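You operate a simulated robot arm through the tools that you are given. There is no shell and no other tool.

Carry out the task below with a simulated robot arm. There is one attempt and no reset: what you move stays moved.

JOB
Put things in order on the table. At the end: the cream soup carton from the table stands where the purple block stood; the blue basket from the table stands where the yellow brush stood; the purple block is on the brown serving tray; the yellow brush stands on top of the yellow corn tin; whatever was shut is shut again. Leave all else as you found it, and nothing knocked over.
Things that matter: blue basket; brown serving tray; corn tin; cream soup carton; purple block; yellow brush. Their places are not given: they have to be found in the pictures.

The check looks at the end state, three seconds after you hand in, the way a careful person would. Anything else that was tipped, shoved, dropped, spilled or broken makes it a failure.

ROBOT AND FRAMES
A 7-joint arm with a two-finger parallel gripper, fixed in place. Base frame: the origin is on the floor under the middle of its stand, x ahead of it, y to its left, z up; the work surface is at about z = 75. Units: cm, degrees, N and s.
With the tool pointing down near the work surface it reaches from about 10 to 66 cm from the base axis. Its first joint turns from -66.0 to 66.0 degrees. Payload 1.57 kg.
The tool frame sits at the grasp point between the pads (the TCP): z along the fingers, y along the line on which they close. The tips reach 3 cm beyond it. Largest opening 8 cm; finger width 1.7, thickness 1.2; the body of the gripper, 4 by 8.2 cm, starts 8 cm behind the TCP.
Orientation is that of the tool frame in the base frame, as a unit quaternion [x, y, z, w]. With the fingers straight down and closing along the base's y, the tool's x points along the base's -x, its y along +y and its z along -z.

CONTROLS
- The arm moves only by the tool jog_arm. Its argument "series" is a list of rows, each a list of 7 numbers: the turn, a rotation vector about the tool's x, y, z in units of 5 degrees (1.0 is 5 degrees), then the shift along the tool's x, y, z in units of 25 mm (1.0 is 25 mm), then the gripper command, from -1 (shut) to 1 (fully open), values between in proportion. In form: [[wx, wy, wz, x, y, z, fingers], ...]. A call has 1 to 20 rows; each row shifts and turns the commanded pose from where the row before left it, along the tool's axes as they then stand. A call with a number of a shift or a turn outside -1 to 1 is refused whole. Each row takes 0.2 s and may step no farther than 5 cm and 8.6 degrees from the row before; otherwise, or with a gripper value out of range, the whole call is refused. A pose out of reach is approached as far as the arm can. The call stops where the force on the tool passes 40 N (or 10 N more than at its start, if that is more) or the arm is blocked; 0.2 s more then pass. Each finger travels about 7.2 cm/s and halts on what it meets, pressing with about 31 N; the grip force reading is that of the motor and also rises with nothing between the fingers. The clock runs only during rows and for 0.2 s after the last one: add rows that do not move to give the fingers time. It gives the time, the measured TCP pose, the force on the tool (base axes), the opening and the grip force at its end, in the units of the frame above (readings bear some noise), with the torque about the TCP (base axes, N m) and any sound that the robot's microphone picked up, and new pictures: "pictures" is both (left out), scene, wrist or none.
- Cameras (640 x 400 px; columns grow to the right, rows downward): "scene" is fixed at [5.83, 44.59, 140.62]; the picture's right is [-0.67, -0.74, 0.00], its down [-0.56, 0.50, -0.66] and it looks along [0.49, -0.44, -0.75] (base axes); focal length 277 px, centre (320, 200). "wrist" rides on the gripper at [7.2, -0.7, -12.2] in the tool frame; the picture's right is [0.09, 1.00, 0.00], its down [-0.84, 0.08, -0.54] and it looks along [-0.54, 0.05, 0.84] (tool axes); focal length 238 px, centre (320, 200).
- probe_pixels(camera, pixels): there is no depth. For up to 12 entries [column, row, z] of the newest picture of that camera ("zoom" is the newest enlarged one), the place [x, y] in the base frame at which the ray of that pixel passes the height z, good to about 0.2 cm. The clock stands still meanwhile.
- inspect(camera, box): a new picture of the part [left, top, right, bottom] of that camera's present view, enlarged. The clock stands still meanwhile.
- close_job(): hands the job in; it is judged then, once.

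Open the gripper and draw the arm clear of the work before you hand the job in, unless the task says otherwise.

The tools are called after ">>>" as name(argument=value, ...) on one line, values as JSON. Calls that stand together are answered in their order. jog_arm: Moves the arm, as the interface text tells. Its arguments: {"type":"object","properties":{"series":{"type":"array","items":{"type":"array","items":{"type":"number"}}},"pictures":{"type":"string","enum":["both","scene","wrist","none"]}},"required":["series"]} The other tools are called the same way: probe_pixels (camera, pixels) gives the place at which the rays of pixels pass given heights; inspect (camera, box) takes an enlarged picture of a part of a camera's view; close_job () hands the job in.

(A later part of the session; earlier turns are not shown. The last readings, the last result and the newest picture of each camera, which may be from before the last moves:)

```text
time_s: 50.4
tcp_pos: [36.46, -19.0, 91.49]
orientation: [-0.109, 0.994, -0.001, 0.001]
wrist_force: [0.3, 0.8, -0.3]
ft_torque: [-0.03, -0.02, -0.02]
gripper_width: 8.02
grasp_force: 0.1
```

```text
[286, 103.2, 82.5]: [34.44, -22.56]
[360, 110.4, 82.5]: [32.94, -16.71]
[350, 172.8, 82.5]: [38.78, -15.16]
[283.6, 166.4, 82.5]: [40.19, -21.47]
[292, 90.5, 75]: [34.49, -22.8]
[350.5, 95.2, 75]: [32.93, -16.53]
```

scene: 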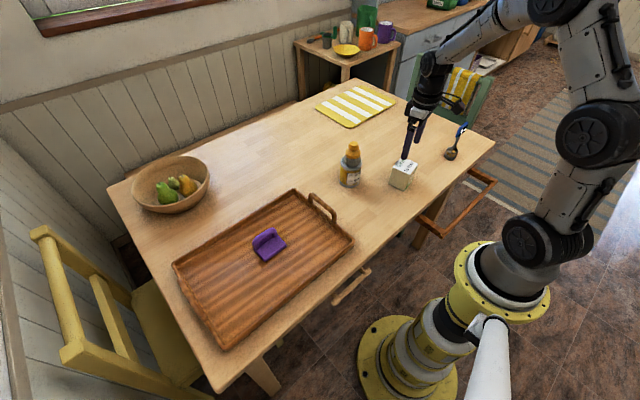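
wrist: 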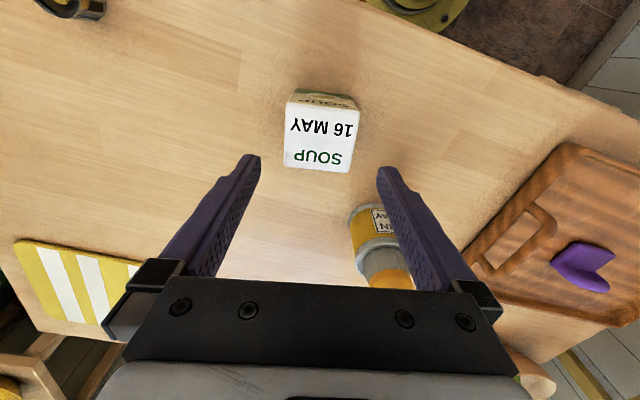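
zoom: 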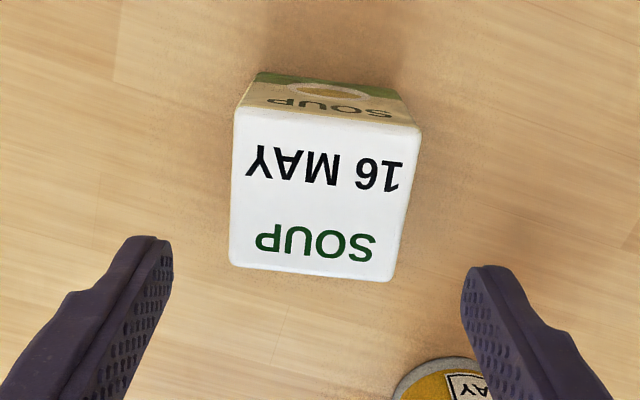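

Carton centre (36.6,-19.0) matches the TCP. I descend to z≈79.5 with the fingers either side.

>>> jog_arm(series=[[0, 0, 0, -0.03, 0, 0.8, 1], [0, 0, 0, 0, 0, 0.8, 1], [0, 0, 0, 0, 0, 0.8, 1], [0, 0, 0, 0, 0, 0.8, 1], [0, 0, 0, 0, 0, 0.8, 1], [0, 0, 0, 0, 0, 0.78, 1], [0, 0, 0, 0, 0, 0, 1]])

>>> inspect(camera="scene", box=[360, 125, 450, 200])

```text
time_s: 52.0
tcp_pos: [36.73, -19.04, 79.44]
orientation: [-0.108, 0.994, 0.0, 0.0]
wrist_force: [-0.6, -0.3, -0.9]
ft_torque: [-0.04, -0.03, 0.0]
gripper_width: 7.99
grasp_force: 0.0
```

scene: 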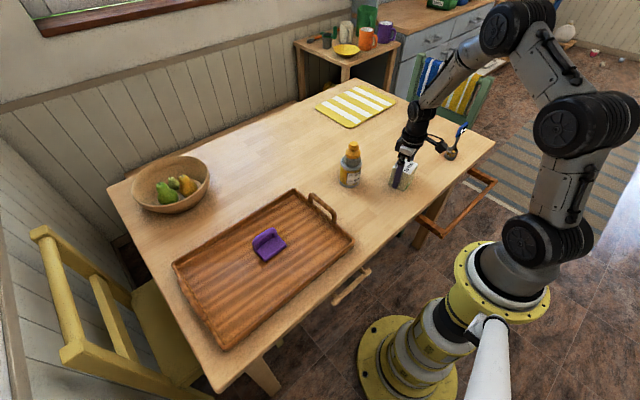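
wrist: 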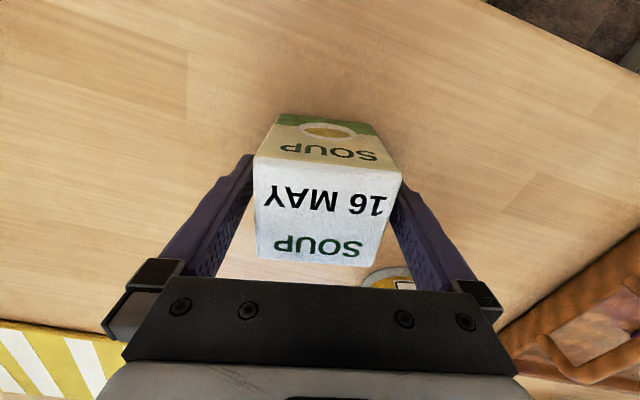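

```text
5.33 times, centred on (405, 162) of scene
```

zoom: 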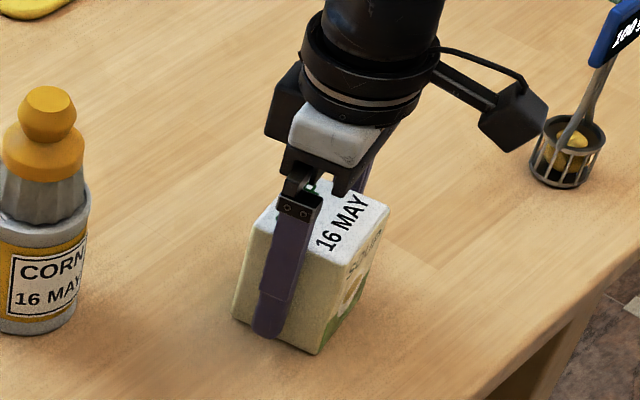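

The fingers straddle the carton with no contact. I close the gripper.

>>> jog_arm(series=[[0, 0, 0, 0, 0, 0, 0.75], [0, 0, 0, 0, 0, 0, 0.5], [0, 0, 0, 0, 0, 0, -1], [0, 0, 0, 0, 0, 0, -1], [0, 0, 0, 0, 0, 0, -1]], pictures="wrist")

```text
time_s: 53.2
tcp_pos: [36.65, -19.02, 79.49]
orientation: [-0.109, 0.994, 0.0, 0.0]
wrist_force: [-0.7, 0.0, -0.3]
ft_torque: [-0.03, -0.03, -0.02]
gripper_width: 6.5
grasp_force: 31.4
```

wrist: 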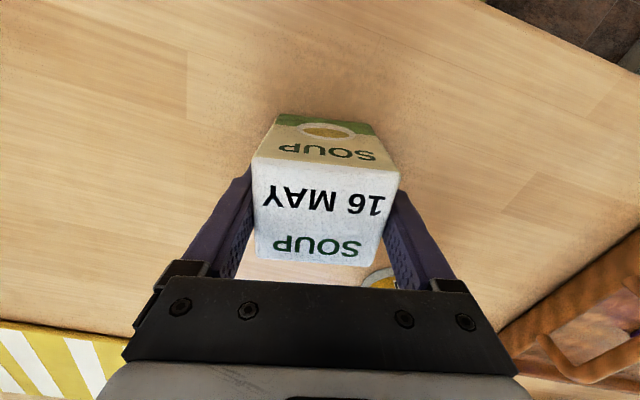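

Gripped at 6.50 cm. I lift straight up and verify.

>>> jog_arm(series=[[0, 0, 0, 0, 0, -0.2, -1], [0, 0, 0, 0, 0, -0.4, -1], [0, 0, 0, 0, 0, -0.8, -1], [0, 0, 0, 0, 0, -0.9, -1], [0, 0, 0, 0, 0, -0.9, -1], [0, 0, 0, 0, 0, -0.9, -1], [0, 0, 0, 0, 0, -0.9, -1], [0, 0, 0, 0, 0, -0.9, -1], [0, 0, 0, 0, 0, -0.9, -1], [0, 0, 0, 0, 0, -0.9, -1], [0, 0, 0, 0, 0, 0, -1]])

>>> inspect(camera="scene", box=[360, 70, 470, 200])

```text
time_s: 55.6
tcp_pos: [36.51, -19.17, 98.87]
orientation: [-0.109, 0.994, 0.0, 0.0]
wrist_force: [-0.1, -0.4, -3.1]
ft_torque: [-0.01, -0.01, -0.03]
gripper_width: 6.5
grasp_force: 31.1
```

scene: 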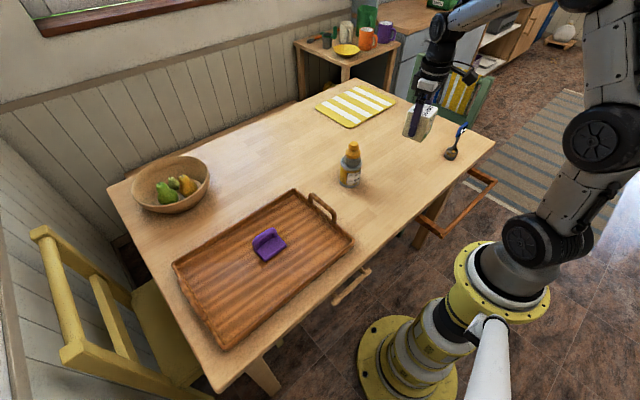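
wrist: 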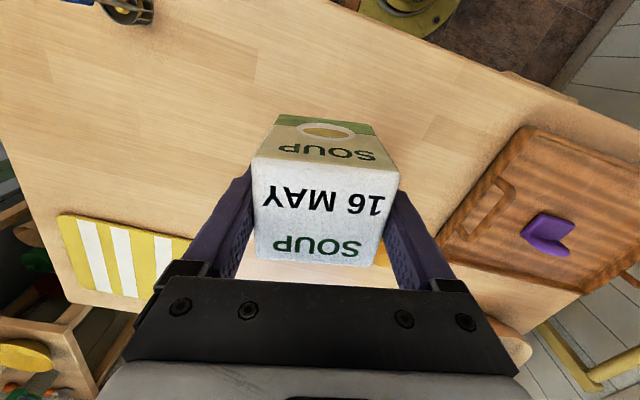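

```text
3.08 times, centred on (415, 135) of scene
```

zoom: 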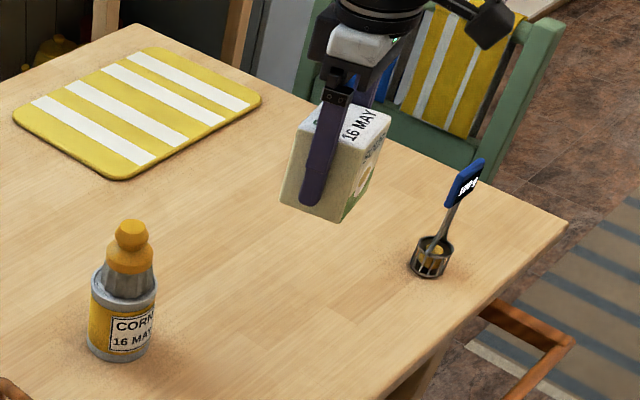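

The carton is held level (~0.3 kg). I turn back to yaw 0, swing out along y≈-19 to x=60 (staying clear of the tin+brush), then to above the block's old place (64.5,-7).

>>> jog_arm(series=[[0, 0, 0.83, 0, 0, 0, -1], [0, 0, 0.83, 0, 0, 0, -1], [0, 0, 0.84, 0, 0, 0, -1], [0, 0, 0, -0.5, 0, 0, -1], [0, 0, 0, -0.94, 0, 0, -1], [0, 0, 0, -0.94, 0, 0, -1], [0, 0, 0, -0.94, 0, 0, -1], [0, 0, 0, -0.94, 0, 0, -1], [0, 0, 0, -0.94, 0, 0, -1], [0, 0, 0, -0.94, 0, 0, -1], [0, 0, 0, -0.94, 0, 0, -1], [0, 0, 0, -0.94, 0, 0, -1], [0, 0, 0, -0.94, 0.2, 0, -1], [0, 0, 0, -0.44, 0.8, 0, -1], [0, 0, 0, -0.4, 0.9, 0, -1], [0, 0, 0, -0.4, 0.9, 0, -1], [0, 0, 0, -0.4, 0.9, 0, -1], [0, 0, 0, -0.3, 0.7, 0, -1], [0, 0, 0, -0.24, 0.45, 0, -1]])

```text
time_s: 59.6
tcp_pos: [63.07, -6.66, 98.43]
orientation: [-0.001, 1.0, 0.0, 0.0]
wrist_force: [-0.5, -0.1, -2.0]
ft_torque: [0.02, 0.03, -0.01]
gripper_width: 6.47
grasp_force: 31.0
out of reach, approached as far as the arm can: row 17, 19
```

scene: 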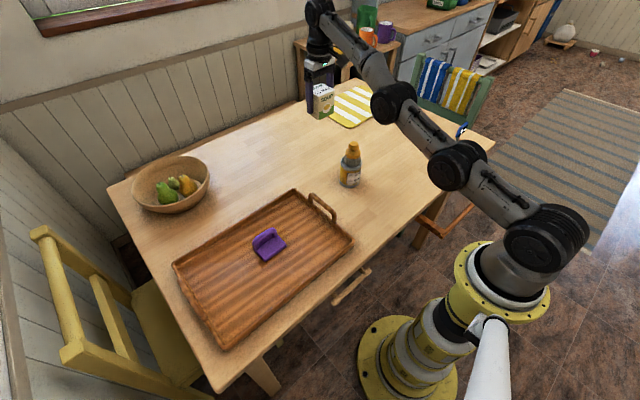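
wrist: 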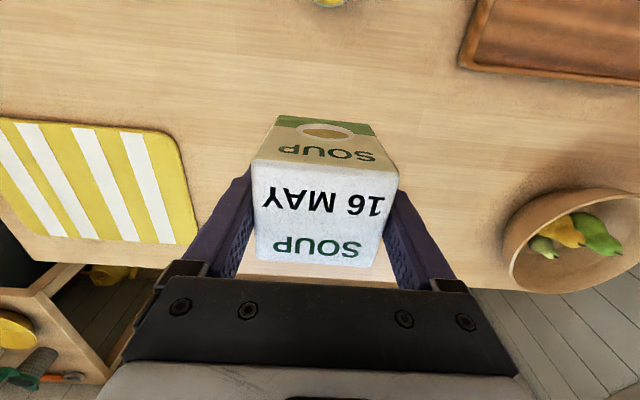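

The target at z=98 was just out of reach (TCP at x=63.07); the reach is better lower. I descend part-way to about z≈86 and re-measure.

>>> jog_arm(series=[[0, 0, 0, 0, 0, 0.6, -1], [0, 0, 0, 0, 0, 0.7, -1], [0, 0, 0, 0, 0, 0.7, -1], [0, 0, 0, 0, 0, 0.7, -1], [0, 0, 0, 0, 0, 0.7, -1], [0, 0, 0, 0, 0, 0.7, -1], [0, 0, 0, 0, 0, 0.7, -1], [0, 0, 0, 0, 0, 0, -1]])

>>> inspect(camera="scene", box=[280, 90, 400, 200])

```text
time_s: 61.4
tcp_pos: [64.16, -6.84, 86.48]
orientation: [0.0, 1.0, 0.0, -0.002]
wrist_force: [0.1, 0.4, -2.0]
ft_torque: [-0.02, 0.01, -0.04]
gripper_width: 6.48
grasp_force: 31.1
out of reach, approached as far as the arm can: row 4, 5, 7
```

scene: 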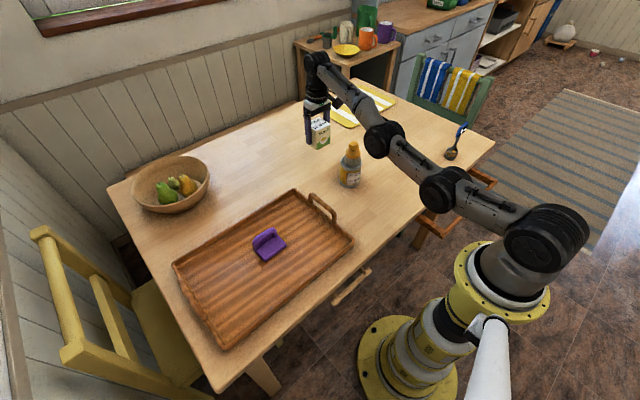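
wrist: 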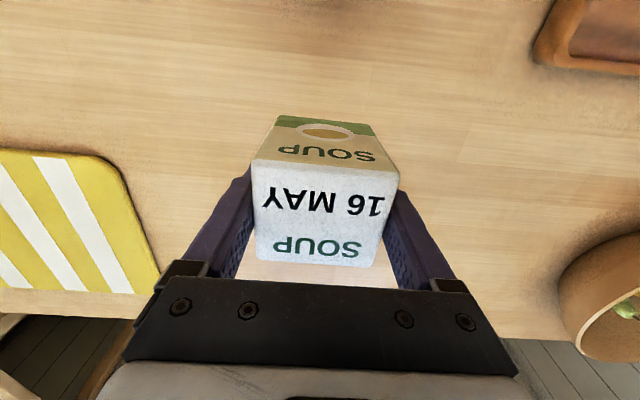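

```text
3.64 times, centred on (340, 145) of scene
```

zoom: 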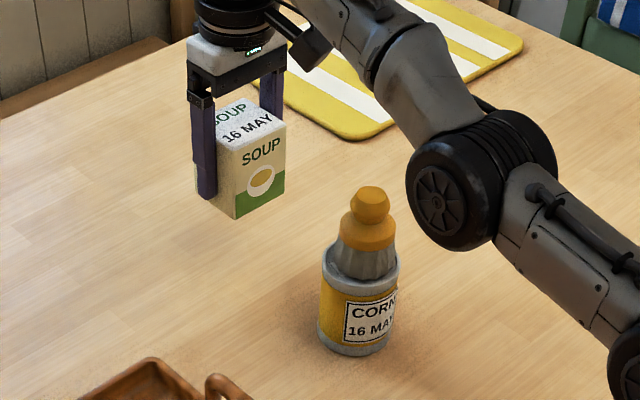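

The arm has gone through the stretched pose to an elbow-low posture; its elbow (scene (373,145)) is at about z≈100, and the forearm clears the brush top (354,141) by ~10 cm. Lowering 7 cm should leave ~4.5 cm, so I go down in small steps, checking the gap each time.

>>> jog_arm(series=[[0, 0, 0, 0, 0, 0.4, -1], [0, 0, 0, 0, 0, 0.4, -1], [0, 0, 0, 0, 0, 0.4, -1], [0, 0, 0, 0, 0, 0, -1]])

>>> inspect(camera="scene", box=[280, 90, 400, 200])

```text
time_s: 62.4
tcp_pos: [64.37, -6.8, 83.64]
orientation: [0.0, 1.0, 0.001, -0.001]
wrist_force: [0.4, -0.2, -2.8]
ft_torque: [0.01, -0.04, 0.03]
gripper_width: 6.47
grasp_force: 31.2
```

scene: 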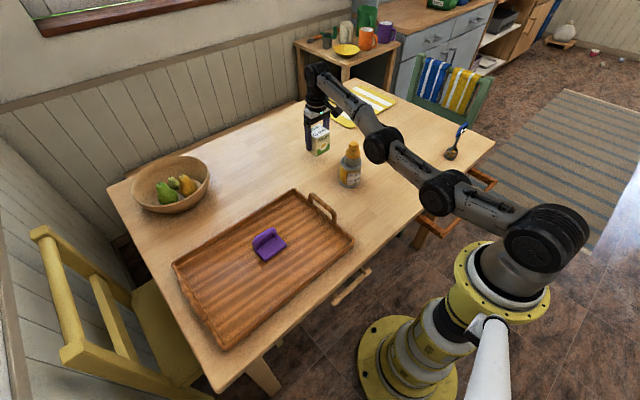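
wrist: 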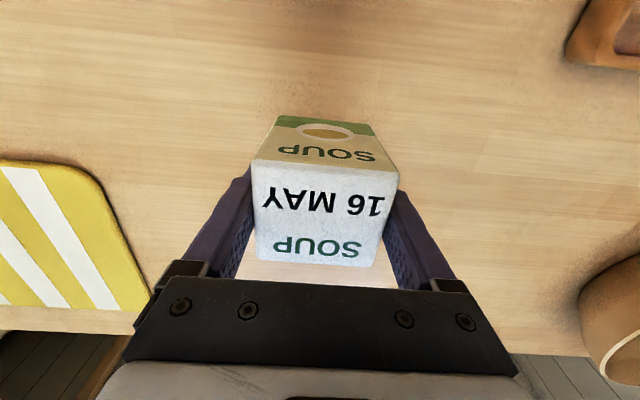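

```text
3.64 times, centred on (340, 145) of scene
```

zoom: 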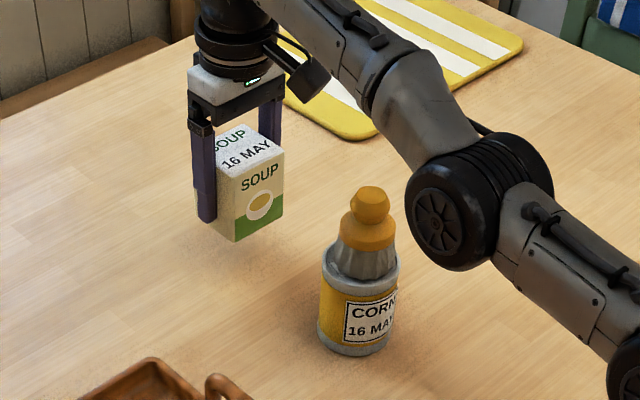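

Forearm's lower edge is still ~20 px (≈7 cm) above the brush top in the picture. I shift x +0.3 cm (raises the elbow and centres on the block's old spot) and go down another 1.6 cm.

>>> jog_arm(series=[[0, 0, 0, -0.06, -0.04, 0.2, -1], [0, 0, 0, -0.06, -0.04, 0.2, -1], [0, 0, 0, 0, 0, 0.24, -1], [0, 0, 0, 0, 0, 0, -1]])

>>> inspect(camera="scene", box=[280, 90, 400, 200])

```text
time_s: 63.4
tcp_pos: [64.38, -7.04, 82.01]
orientation: [0.0, 1.0, -0.001, -0.001]
wrist_force: [-1.1, -1.2, -2.5]
ft_torque: [-0.03, 0.0, -0.02]
gripper_width: 6.49
grasp_force: 31.0
```

scene: 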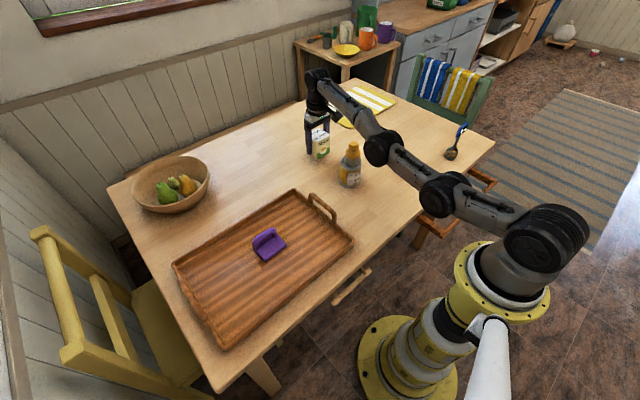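
wrist: 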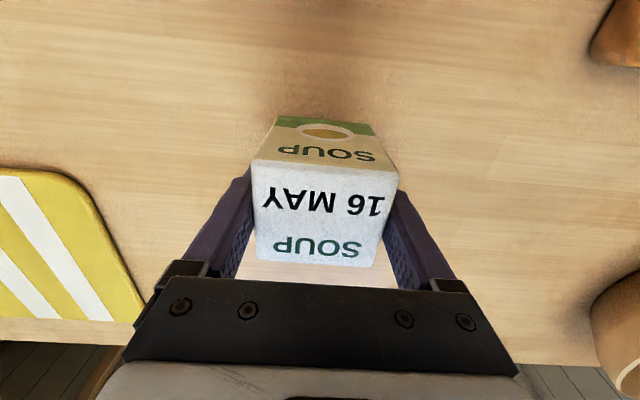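

```text
3.64 times, centred on (340, 145) of scene
```

zoom: 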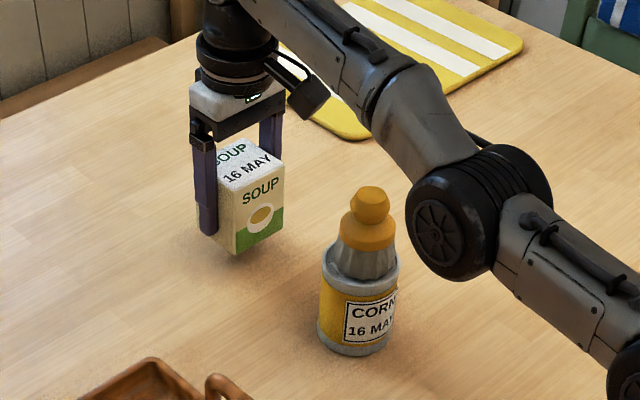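

Gap still ~60 zoom px (~5.6 cm). I lower another 1.7 cm with a further +0.2 cm in x.

>>> jog_arm(series=[[0, 0, 0, -0.04, 0, 0.2, -1], [0, 0, 0, -0.04, 0, 0.2, -1], [0, 0, 0, 0, 0, 0.2, -1], [0, 0, 0, 0, 0, 0.08, -1], [0, 0, 0, 0, 0, 0, -1]])

>>> inspect(camera="scene", box=[280, 90, 400, 200])

```text
time_s: 64.6
tcp_pos: [64.62, -7.07, 80.27]
orientation: [0.0, 1.0, -0.001, 0.0]
wrist_force: [-0.3, -0.3, -1.7]
ft_torque: [-0.01, 0.02, 0.03]
gripper_width: 6.46
grasp_force: 30.9
```

scene: 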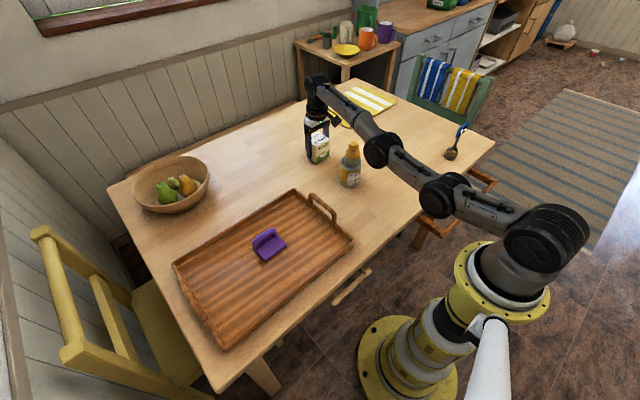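
wrist: 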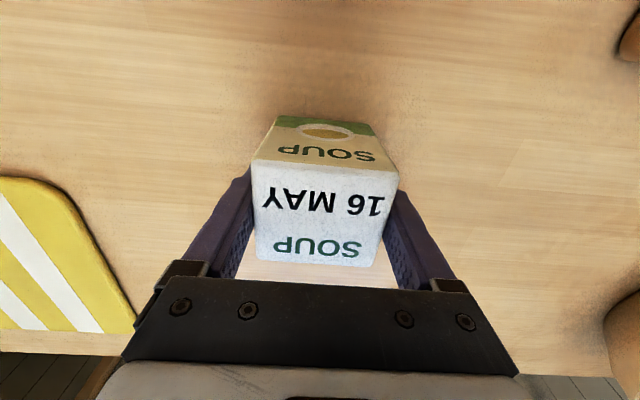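

```text
3.64 times, centred on (340, 145) of scene
```

zoom: 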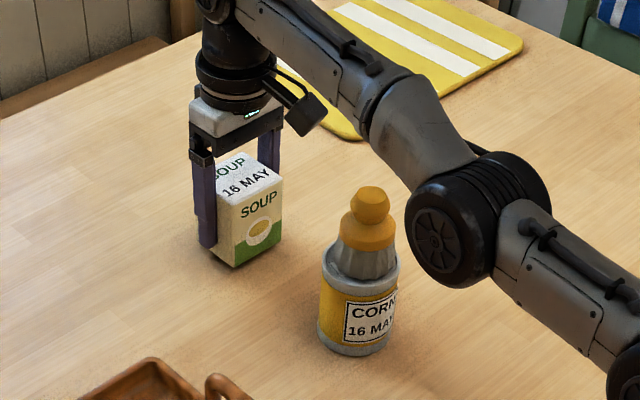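

Carton at (64.6,-7.07), bottom ~0.8 cm above the table and the forearm still ~5 cm clear of the brush. I lower the last bit in small steps to contact.

>>> jog_arm(series=[[0, 0, 0, 0, 0, 0.1, -1], [0, 0, 0, 0, 0, 0.1, -1], [0, 0, 0, 0, 0, 0, -1]], pictures="none")

>>> jog_arm(series=[[0, 0, 0, 0, 0, 0.05, -1], [0, 0, 0, 0, 0, 0, -1]], pictures="none")

>>> jog_arm(series=[[0, 0, 0, 0, 0, 0.04, -1], [0, 0, 0, 0, 0, 0, -1]], pictures="none")

```text
time_s: 65.4
tcp_pos: [64.69, -7.2, 79.63]
orientation: [0.0, 1.0, -0.001, 0.0]
wrist_force: [0.9, 0.0, -2.2]
ft_torque: [0.0, 0.0, -0.02]
gripper_width: 6.51
grasp_force: 31.2
```

```text
time_s: 66.0
tcp_pos: [64.68, -7.1, 79.66]
orientation: [0.0, 1.0, 0.0, 0.0]
wrist_force: [-0.2, 1.3, -2.5]
ft_torque: [0.03, -0.01, 0.01]
gripper_width: 6.47
grasp_force: 31.1
```

```text
time_s: 66.6
tcp_pos: [64.63, -6.93, 79.57]
orientation: [0.0, 1.0, 0.0, 0.001]
wrist_force: [0.7, -0.4, -2.2]
ft_torque: [0.01, 0.0, -0.03]
gripper_width: 6.46
grasp_force: 31.1
```

Still hanging (Fz ≈ −2.3); continue in 0.1 cm steps.

>>> jog_arm(series=[[0, 0, 0, 0, 0, 0.04, -1], [0, 0, 0, 0, 0, 0, -1]], pictures="none")

>>> jog_arm(series=[[0, 0, 0, 0, 0, 0.04, -1], [0, 0, 0, 0, 0, 0, -1]], pictures="none")

>>> jog_arm(series=[[0, 0, 0, 0, 0, 0.03, -1], [0, 0, 0, 0, 0, 0, -1]], pictures="none")

```text
time_s: 67.2
tcp_pos: [64.65, -7.0, 79.57]
orientation: [0.0, 1.0, 0.0, 0.001]
wrist_force: [-1.2, 1.7, 1.9]
ft_torque: [0.02, 0.18, -0.08]
gripper_width: 6.49
grasp_force: 30.4
```

```text
time_s: 67.8
tcp_pos: [64.75, -7.12, 79.47]
orientation: [0.0, 1.0, 0.0, 0.001]
wrist_force: [-5.2, 1.1, 11.4]
ft_torque: [0.19, 0.67, -0.03]
gripper_width: 6.49
grasp_force: 30.9
```

```text
time_s: 68.4
tcp_pos: [64.59, -7.09, 79.55]
orientation: [0.0, 1.0, 0.0, 0.003]
wrist_force: [-5.6, 0.8, 22.3]
ft_torque: [0.24, 1.0, -0.15]
gripper_width: 6.49
grasp_force: 31.1
```

Contact is firm (22 N); I back off slightly and open the gripper.

>>> jog_arm(series=[[0, 0, 0, 0, 0, -0.05, -1], [0, 0, 0, 0, 0, 0, -1], [0, 0, 0, 0, 0, 0, 0.7], [0, 0, 0, 0, 0, 0, 1], [0, 0, 0, 0, 0, 0, 1]])

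>>> inspect(camera="scene", box=[280, 90, 400, 200])

```text
time_s: 69.6
tcp_pos: [64.66, -6.97, 79.31]
orientation: [0.0, 1.0, 0.0, 0.0]
wrist_force: [0.6, -0.1, -0.3]
ft_torque: [-0.04, -0.01, 0.0]
gripper_width: 7.99
grasp_force: 0.0
```

scene: 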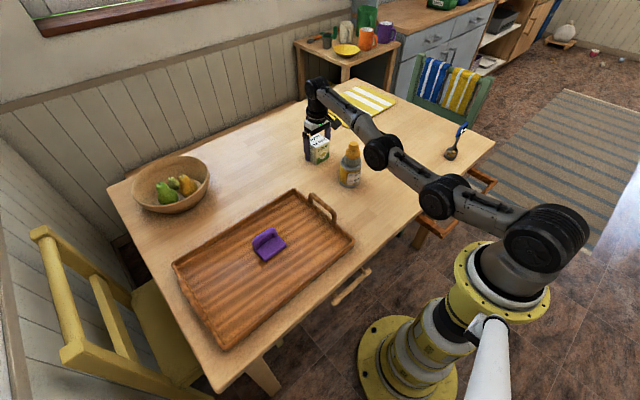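
wrist: 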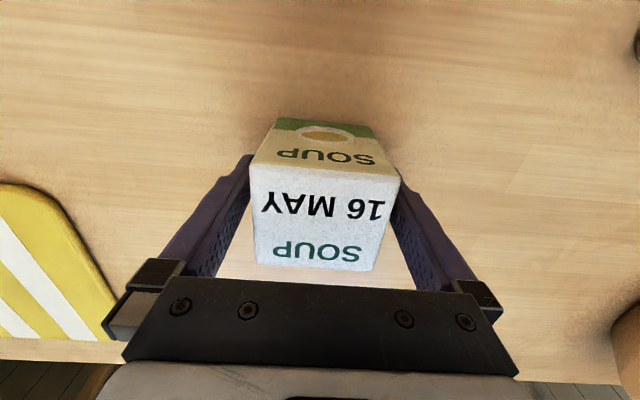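

```text
3.64 times, centred on (340, 145) of scene
```

zoom: 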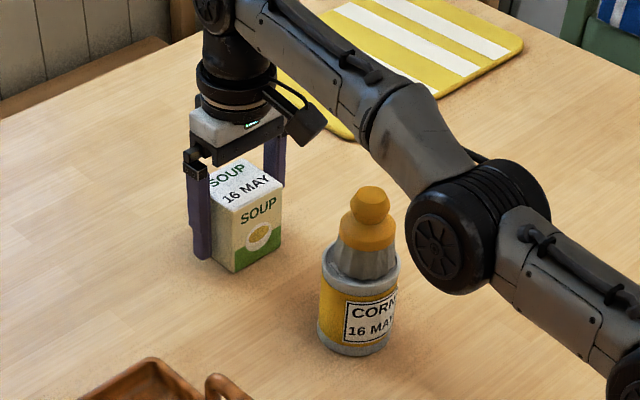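

The carton stands released on the block's old spot. I raise straight up while easing slightly back in x, to stay inside reach.

>>> jog_arm(series=[[0, 0, 0, 0, 0, -0.4, 1], [0, 0, 0, 0.05, 0, -0.6, 1], [0, 0, 0, 0.1, 0, -0.7, 1], [0, 0, 0, 0.15, 0, -0.7, 1], [0, 0, 0, 0.2, 0, -0.8, 1], [0, 0, 0, 0.2, 0, -0.8, 1], [0, 0, 0, 0.2, 0, -0.8, 1], [0, 0, 0, 0, 0, 0, 1]])

```text
time_s: 71.4
tcp_pos: [63.28, -7.17, 91.57]
orientation: [0.001, 1.0, 0.001, 0.0]
wrist_force: [-0.9, -0.2, -0.1]
ft_torque: [0.02, 0.0, 0.0]
gripper_width: 8.0
grasp_force: 0.0
out of reach, approached as far as the arm can: row 4, 5, 7
```

scene: 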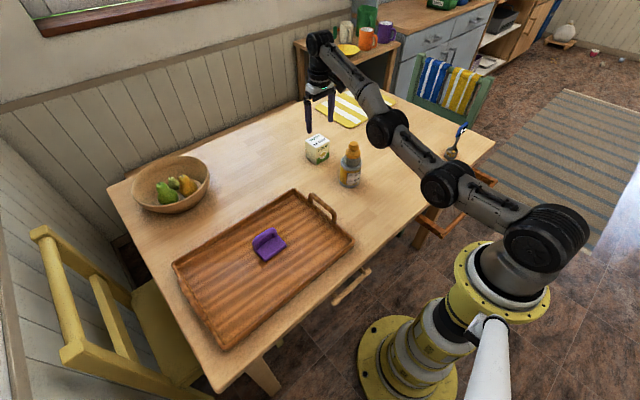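
wrist: 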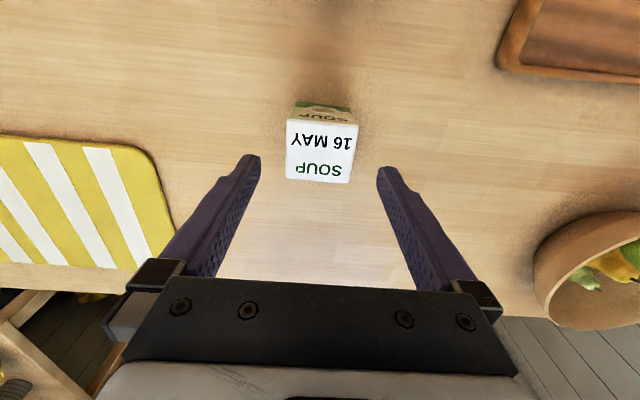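

The carton stands upright at (318,150) in the scene. I retract up and back to about (52,-7,108), watching which way the elbow goes.

>>> jog_arm(series=[[0, 0, 0, 0.5, 0, -0.85, 1], [0, 0, 0, 0.5, 0, -0.85, 1], [0, 0, 0, 0.55, 0, -0.85, 1], [0, 0, 0, 0.55, 0, -0.85, 1], [0, 0, 0, 0.6, 0, -0.85, 1], [0, 0, 0, 0.6, 0, -0.85, 1], [0, 0, 0, 0.6, 0, -0.8, 1], [0, 0, 0, 0.6, 0, -0.8, 1], [0, 0, 0, 0, 0, 0, 1]])

```text
time_s: 73.4
tcp_pos: [58.19, -8.0, 109.35]
orientation: [0.0, 1.0, -0.001, -0.002]
wrist_force: [0.4, 0.2, 0.4]
ft_torque: [-0.04, 0.0, 0.0]
gripper_width: 8.0
grasp_force: 0.0
out of reach, approached as far as the arm can: row 1, 2, 3, 4, 5, 6, 7, 8
```

scene: 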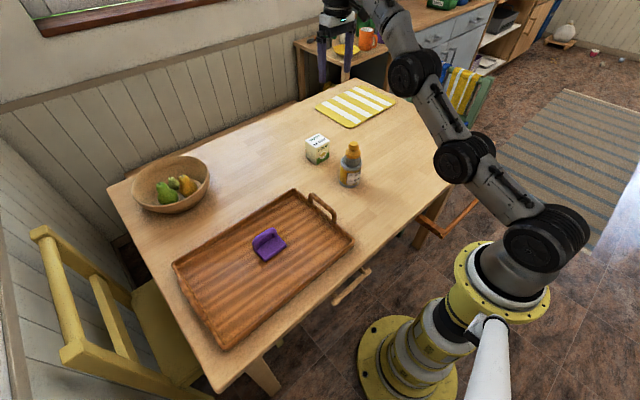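
wrist: 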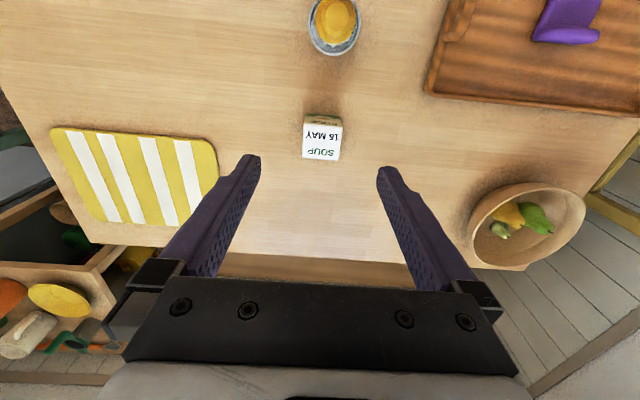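

The arm lags (x=58.2 against ~52 commanded), apparently held near the straight elbow. It is high and clear of everything, so I hold a few rows with tiny motion to see whether it converges.

>>> jog_arm(series=[[0, 0, 0, 0, 0, 0, 1], [0, 0, 0, 0, 0, 0, 1], [0, 0, 0, 0, 0, 0, 1], [0, 0, 0, 0, 0, 0, 1]], pictures="scene")

```text
time_s: 74.4
tcp_pos: [58.35, -8.0, 109.28]
orientation: [0.0, 1.0, 0.0, 0.0]
wrist_force: [0.1, -0.5, -0.2]
ft_torque: [-0.03, -0.03, 0.0]
gripper_width: 8.0
grasp_force: 0.0
```

scene: 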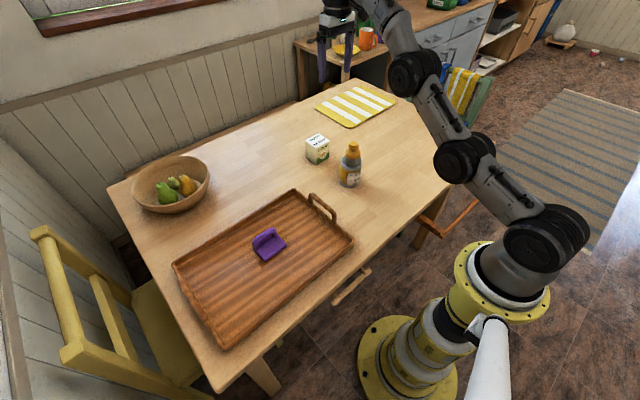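

The arm sits on its stretched-reach limit, so inward moves fail from the elbow-low branch. High above everything, I push slightly outward/up past straight and then draw inward, to let the elbow snap to its normal raised branch.

>>> jog_arm(series=[[0, 0, 0, -0.8, 0, -0.4, 1], [0, 0, 0, -0.8, 0, -0.4, 1], [0, 0, 0, 0.6, 0, 0, 1], [0, 0, 0, 0.6, 0, 0, 1], [0, 0, 0, 0.6, 0, 0, 1], [0, 0, 0, 0, 0, 0, 1]], pictures="scene")

```text
time_s: 75.8
tcp_pos: [55.03, -7.84, 109.82]
orientation: [0.0, 1.0, 0.0, 0.0]
wrist_force: [0.3, 0.6, 0.2]
ft_torque: [-0.02, 0.0, -0.01]
gripper_width: 8.01
grasp_force: 0.0
out of reach, approached as far as the arm can: row 1, 2, 3
```

scene: 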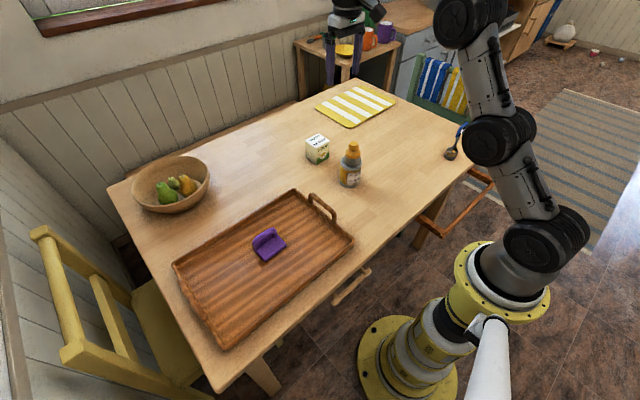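

The elbow is back in its raised branch (joint at scene (470,10)), TCP at (55,-7.8,109.8), and all items look undisturbed. Next I move over toward the blue basket for a close look.

>>> jog_arm(series=[[0, 0, 0, 0.7, -0.9, 0.1, 1], [0, 0, 0, 0.7, -0.9, 0.1, 1], [0, 0, 0, 0.7, -0.9, 0.1, 1], [0, 0, 0, 0.7, -0.9, 0.1, 1], [0, 0, 0, 0.7, -0.9, 0.1, 1], [0, 0, 0, 0.7, -0.9, 0.1, 1], [0, 0, 0, 0.7, -0.9, 0.1, 1], [0, 0, 0, 0.7, -0.9, 0.1, 1], [0, 0, 0, 0.7, -0.9, 0.1, 1], [0, 0, 0, 0.7, -0.9, 0.1, 1], [0, 0, 0, 0.7, -0.9, 0.1, 1], [0, 0, 0, 0.7, -0.9, 0.1, 1], [0, 0, 0, 0.7, -0.9, 0.1, 1], [0, 0, 0, 0.7, -0.9, 0.1, 1], [0, 0, 0, 0, 0, 0, 1]])

>>> inspect(camera="wrist", box=[250, 70, 370, 170])

>>> inspect(camera="scene", box=[430, 110, 490, 170])

```text
time_s: 79.0
tcp_pos: [30.49, -39.42, 106.39]
orientation: [0.0, 1.0, 0.001, 0.0]
wrist_force: [0.4, 0.3, -0.2]
ft_torque: [0.01, -0.01, -0.01]
gripper_width: 8.02
grasp_force: 0.0
```

scene: 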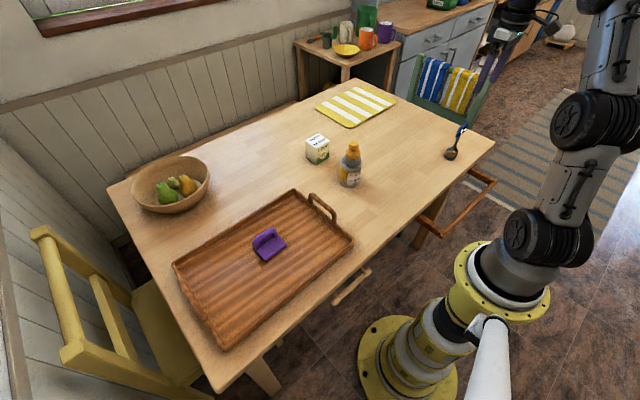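
wrist: 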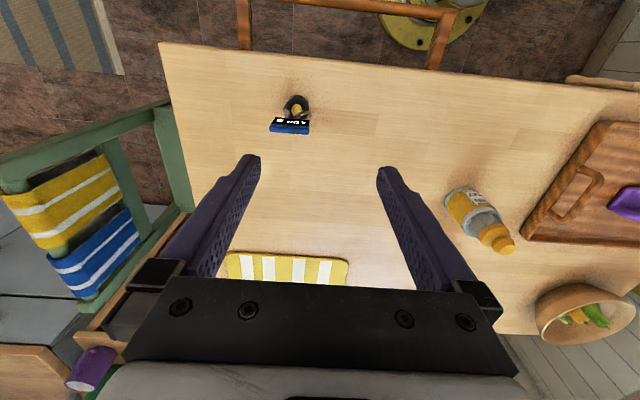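

```text
4.00 times, centred on (310, 120) of wrist
```

zoom: 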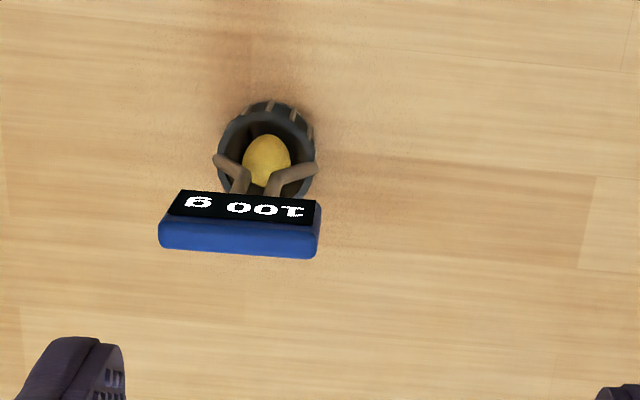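

```text
6.67 times, centred on (460, 140) of scene
```

zoom: 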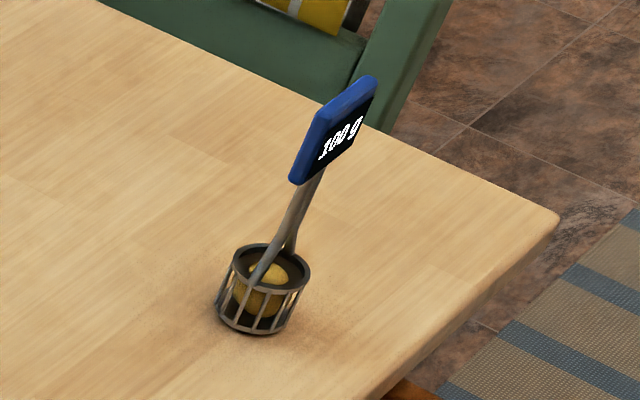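

The basket is a caged cup with two straps rising to a flat blue paddle (label face toward −x, width along y). I triangulate the paddle's top ends: wrist (309,130)/(272,129) against scene (460,126.8)/(467.8,122), plus the cup rim.

>>> probe_pixels(camera="wrist", pixels=[[308, 132, 86], [308, 132, 88], [308, 132, 90], [271, 129, 86], [271, 129, 88], [271, 129, 90], [298, 95.5, 75], [299, 103, 79], [284.5, 110, 79], [309.5, 111, 79], [302, 111, 77], [290, 130, 88]])

>>> probe_pixels(camera="scene", pixels=[[459, 127, 86], [459, 127, 87], [459, 127, 88], [459, 127, 89], [459, 127, 90], [467.5, 122, 87], [467.5, 122, 88], [467.5, 122, 89], [456.2, 137.3, 82], [456.2, 137.3, 84], [451.5, 158.5, 75], [451.5, 150, 79]])

```text
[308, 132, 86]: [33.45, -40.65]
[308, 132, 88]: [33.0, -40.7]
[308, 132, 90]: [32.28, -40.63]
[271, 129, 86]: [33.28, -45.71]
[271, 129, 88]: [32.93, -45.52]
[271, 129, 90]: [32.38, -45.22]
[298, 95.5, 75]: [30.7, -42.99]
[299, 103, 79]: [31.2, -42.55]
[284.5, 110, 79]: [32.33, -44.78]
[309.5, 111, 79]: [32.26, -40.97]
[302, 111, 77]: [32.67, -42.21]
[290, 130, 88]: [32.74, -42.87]
```

```text
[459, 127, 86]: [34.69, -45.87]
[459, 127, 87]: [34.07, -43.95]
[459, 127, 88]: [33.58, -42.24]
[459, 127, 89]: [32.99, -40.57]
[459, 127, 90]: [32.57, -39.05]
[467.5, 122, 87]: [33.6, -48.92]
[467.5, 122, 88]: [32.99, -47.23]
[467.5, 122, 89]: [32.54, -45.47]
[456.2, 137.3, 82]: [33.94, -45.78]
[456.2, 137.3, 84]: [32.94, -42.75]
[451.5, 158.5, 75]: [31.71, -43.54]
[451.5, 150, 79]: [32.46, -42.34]
```

Paddle: top z≈89.2, bottom ≈85.3, y from −45.4 to −40.7, x≈32.7, about 1.2 thick; the cup centre is right below at ≈(32.9,−42.9). I move above it at z≈97 and re-check.

>>> jog_arm(series=[[0, 0, 0, -0.176, -0.288, 0.752, 1], [0, 0, 0, -0.176, -0.288, 0.752, 1], [0, 0, 0, -0.176, -0.288, 0.752, 1], [0, 0, 0, -0.176, -0.288, 0.752, 1], [0, 0, 0, -0.176, -0.288, 0.752, 1], [0, 0, 0, 0, 0, 0, 1]])

>>> inspect(camera="wrist", box=[240, 80, 400, 200])

>>> inspect(camera="scene", box=[430, 60, 510, 170])

```text
time_s: 80.4
tcp_pos: [32.68, -42.76, 97.12]
orientation: [0.0, 1.0, 0.0, 0.0]
wrist_force: [0.0, 0.2, 0.4]
ft_torque: [0.03, 0.02, 0.01]
gripper_width: 7.98
grasp_force: 0.1
```

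scene: 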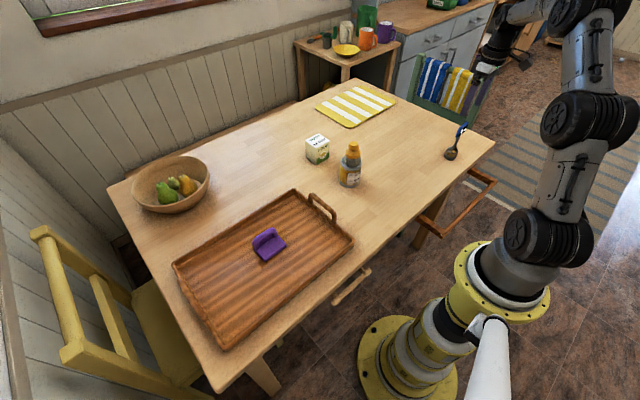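
wrist: 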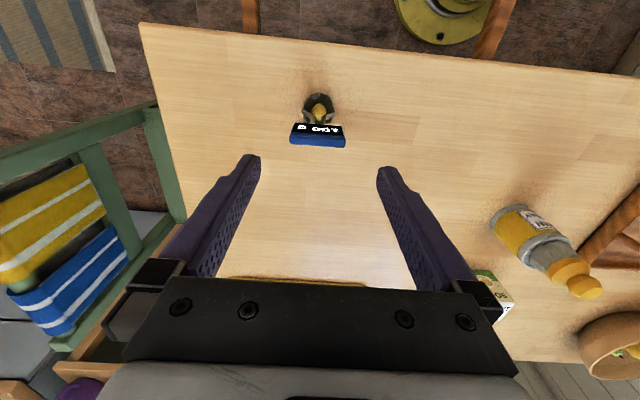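

```text
3.33 times, centred on (320, 140) of wrist
```

zoom: 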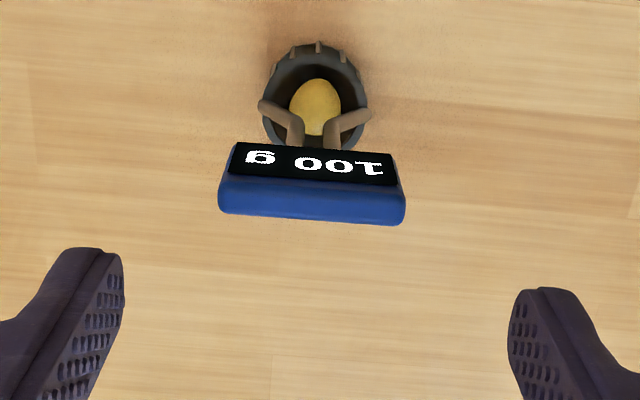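

```text
3.64 times, centred on (470, 115) of scene
```

zoom: 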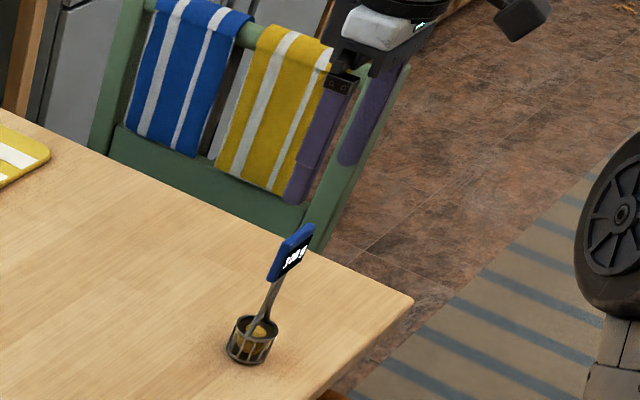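

I probe the paddle's top-face ends (289.7,138.5) and (345.2,141.5), and the near/far top edges, at z≈89.

>>> probe_pixels(camera="wrist", pixels=[[289.7, 138.5, 89.2], [345.2, 141.5, 89.2], [317.6, 140, 89.2], [317.6, 136, 89.2], [317.6, 146.5, 89.2], [317.6, 140, 88.5], [317.6, 140, 90], [319, 94, 75], [303, 107, 79], [331, 107, 79], [318, 95, 79]])

```text
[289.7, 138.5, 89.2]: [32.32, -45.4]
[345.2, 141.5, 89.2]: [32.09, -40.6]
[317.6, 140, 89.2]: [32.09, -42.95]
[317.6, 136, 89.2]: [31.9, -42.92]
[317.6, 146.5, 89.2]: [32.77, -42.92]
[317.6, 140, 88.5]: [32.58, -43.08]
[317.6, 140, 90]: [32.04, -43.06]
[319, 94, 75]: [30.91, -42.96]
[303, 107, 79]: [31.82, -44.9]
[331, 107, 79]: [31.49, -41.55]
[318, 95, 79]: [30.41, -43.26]
```

Paddle centre ≈ (32.3,−43.0). I shift slightly and descend to z≈87.5 with open fingers either side of the paddle.

>>> jog_arm(series=[[0, 0, 0, 0.06, -0.05, 0.64, 1], [0, 0, 0, 0.06, -0.05, 0.64, 1], [0, 0, 0, 0, 0, 0.64, 1], [0, 0, 0, 0, 0, 0.64, 1], [0, 0, 0, 0, 0, 0.64, 1], [0, 0, 0, 0, 0, 0.64, 1], [0, 0, 0, 0, 0, 0, 1]])

>>> inspect(camera="wrist", box=[230, 80, 410, 220])

>>> inspect(camera="scene", box=[430, 80, 510, 170])

```text
time_s: 82.0
tcp_pos: [32.28, -42.96, 87.44]
orientation: [0.0, 1.0, -0.001, 0.0]
wrist_force: [0.6, 0.8, -0.2]
ft_torque: [-0.02, 0.01, 0.01]
gripper_width: 8.0
grasp_force: 0.1
```

scene: 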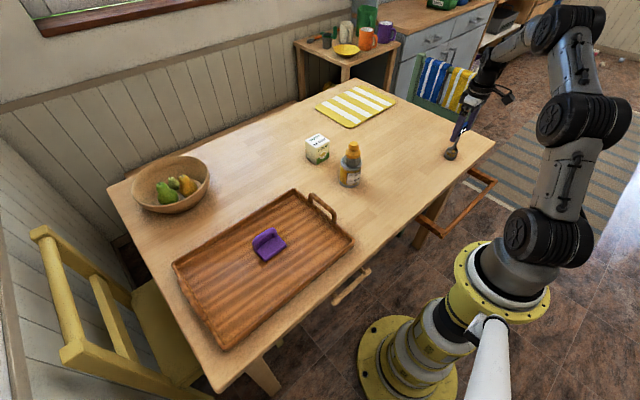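
wrist: 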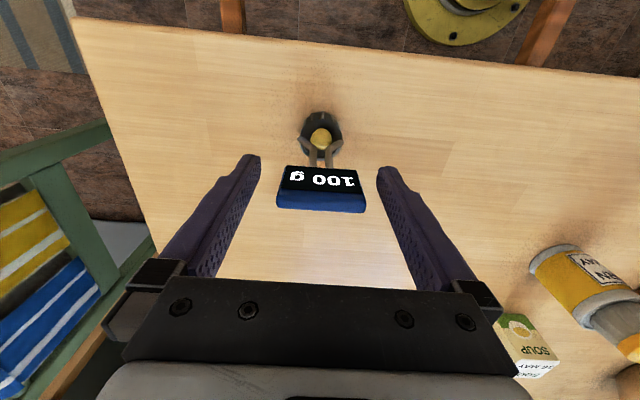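

```text
2.86 times, centred on (320, 150) of wrist
```

zoom: 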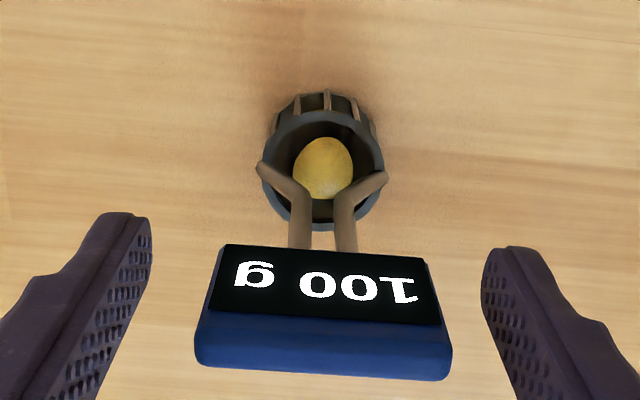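

```text
4.44 times, centred on (470, 125) of scene
```

zoom: 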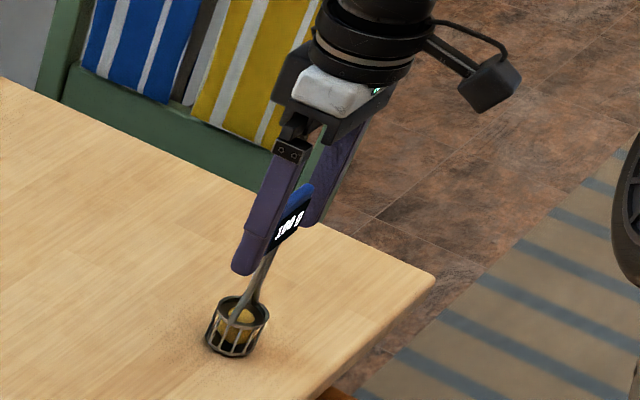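

I check the paddle's fore-aft position relative to the fingers by probing its top edges in this view (near edge row ≈192, far edge row ≈209).

>>> probe_pixels(camera="wrist", pixels=[[321, 190.5, 89.2], [321, 192, 89.2], [321, 200.5, 89.2], [321, 209, 89.2], [321, 209, 88.7], [321, 192, 89.6], [322, 166.5, 85.3], [319, 117, 75], [321, 126, 79]])

>>> inspect(camera="wrist", box=[260, 150, 380, 225])

```text
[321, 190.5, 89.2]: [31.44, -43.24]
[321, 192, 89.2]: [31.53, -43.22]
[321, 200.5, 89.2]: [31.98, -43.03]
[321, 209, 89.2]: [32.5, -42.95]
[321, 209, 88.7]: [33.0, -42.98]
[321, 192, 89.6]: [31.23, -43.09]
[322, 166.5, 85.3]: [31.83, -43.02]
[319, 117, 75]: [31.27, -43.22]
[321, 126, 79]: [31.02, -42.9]
```

```text
5.33 times, centred on (320, 188) of wrist
```

zoom: 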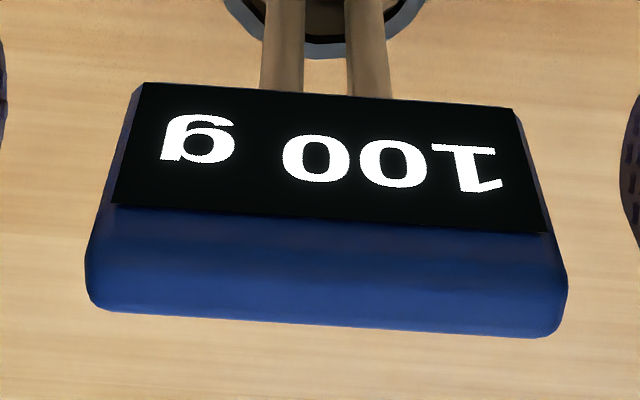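

The paddle (x 31.8–32.9) is centred on the fingers (x=32.28). I close gently, first to just wider than the paddle, then grip.

>>> jog_arm(series=[[0, 0, 0, 0, 0, 0, 0.6], [0, 0, 0, 0, 0, 0, 0.3], [0, 0, 0, 0, 0, 0, 0.2], [0, 0, 0, 0, 0, 0, 0.1], [0, 0, 0, 0, 0, 0, -1], [0, 0, 0, 0, 0, 0, -1], [0, 0, 0, 0, 0, 0, -1]])

>>> inspect(camera="scene", box=[430, 80, 510, 170])

>>> inspect(camera="wrist", box=[230, 80, 410, 220])

```text
time_s: 83.6
tcp_pos: [32.42, -43.08, 87.47]
orientation: [0.0, 1.0, 0.0, 0.0]
wrist_force: [0.1, 0.7, 1.0]
ft_torque: [0.08, -0.01, -0.01]
gripper_width: 4.96
grasp_force: 31.3
```

scene: 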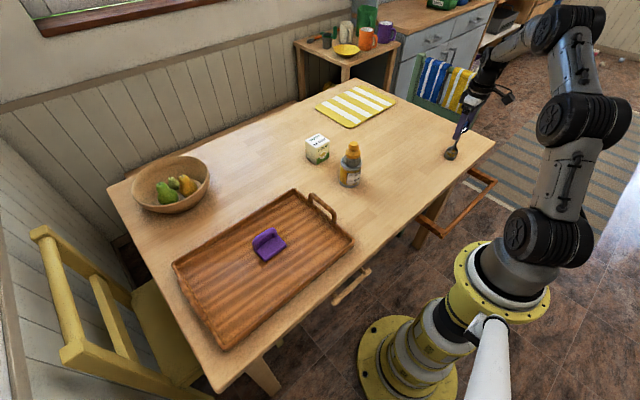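
wrist: 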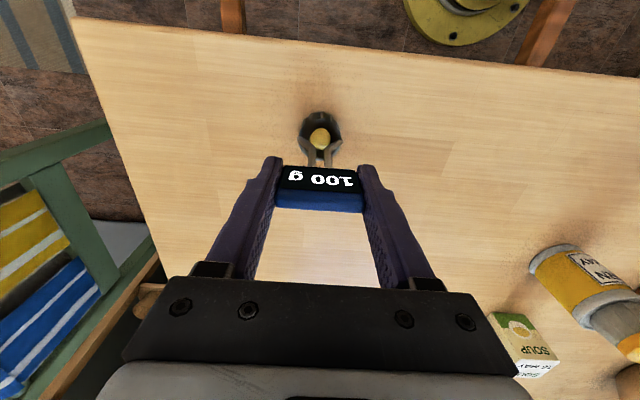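

```text
4.44 times, centred on (470, 125) of scene
```

zoom: 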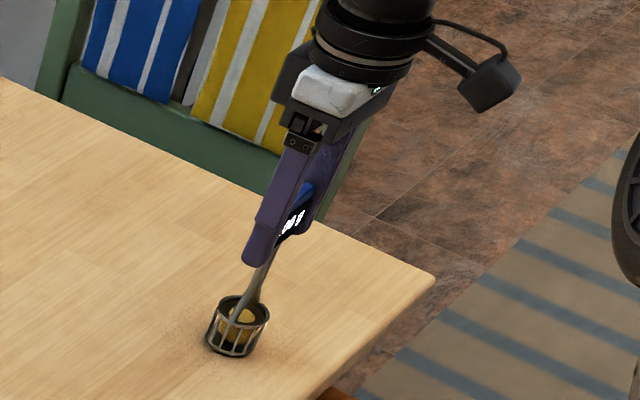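

```text
2.86 times, centred on (320, 150) of wrist
```

zoom: 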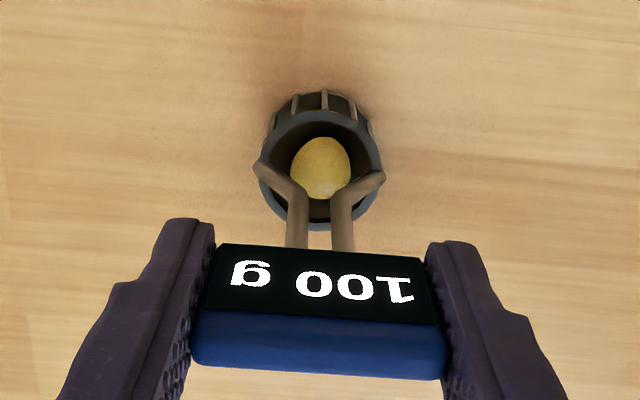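

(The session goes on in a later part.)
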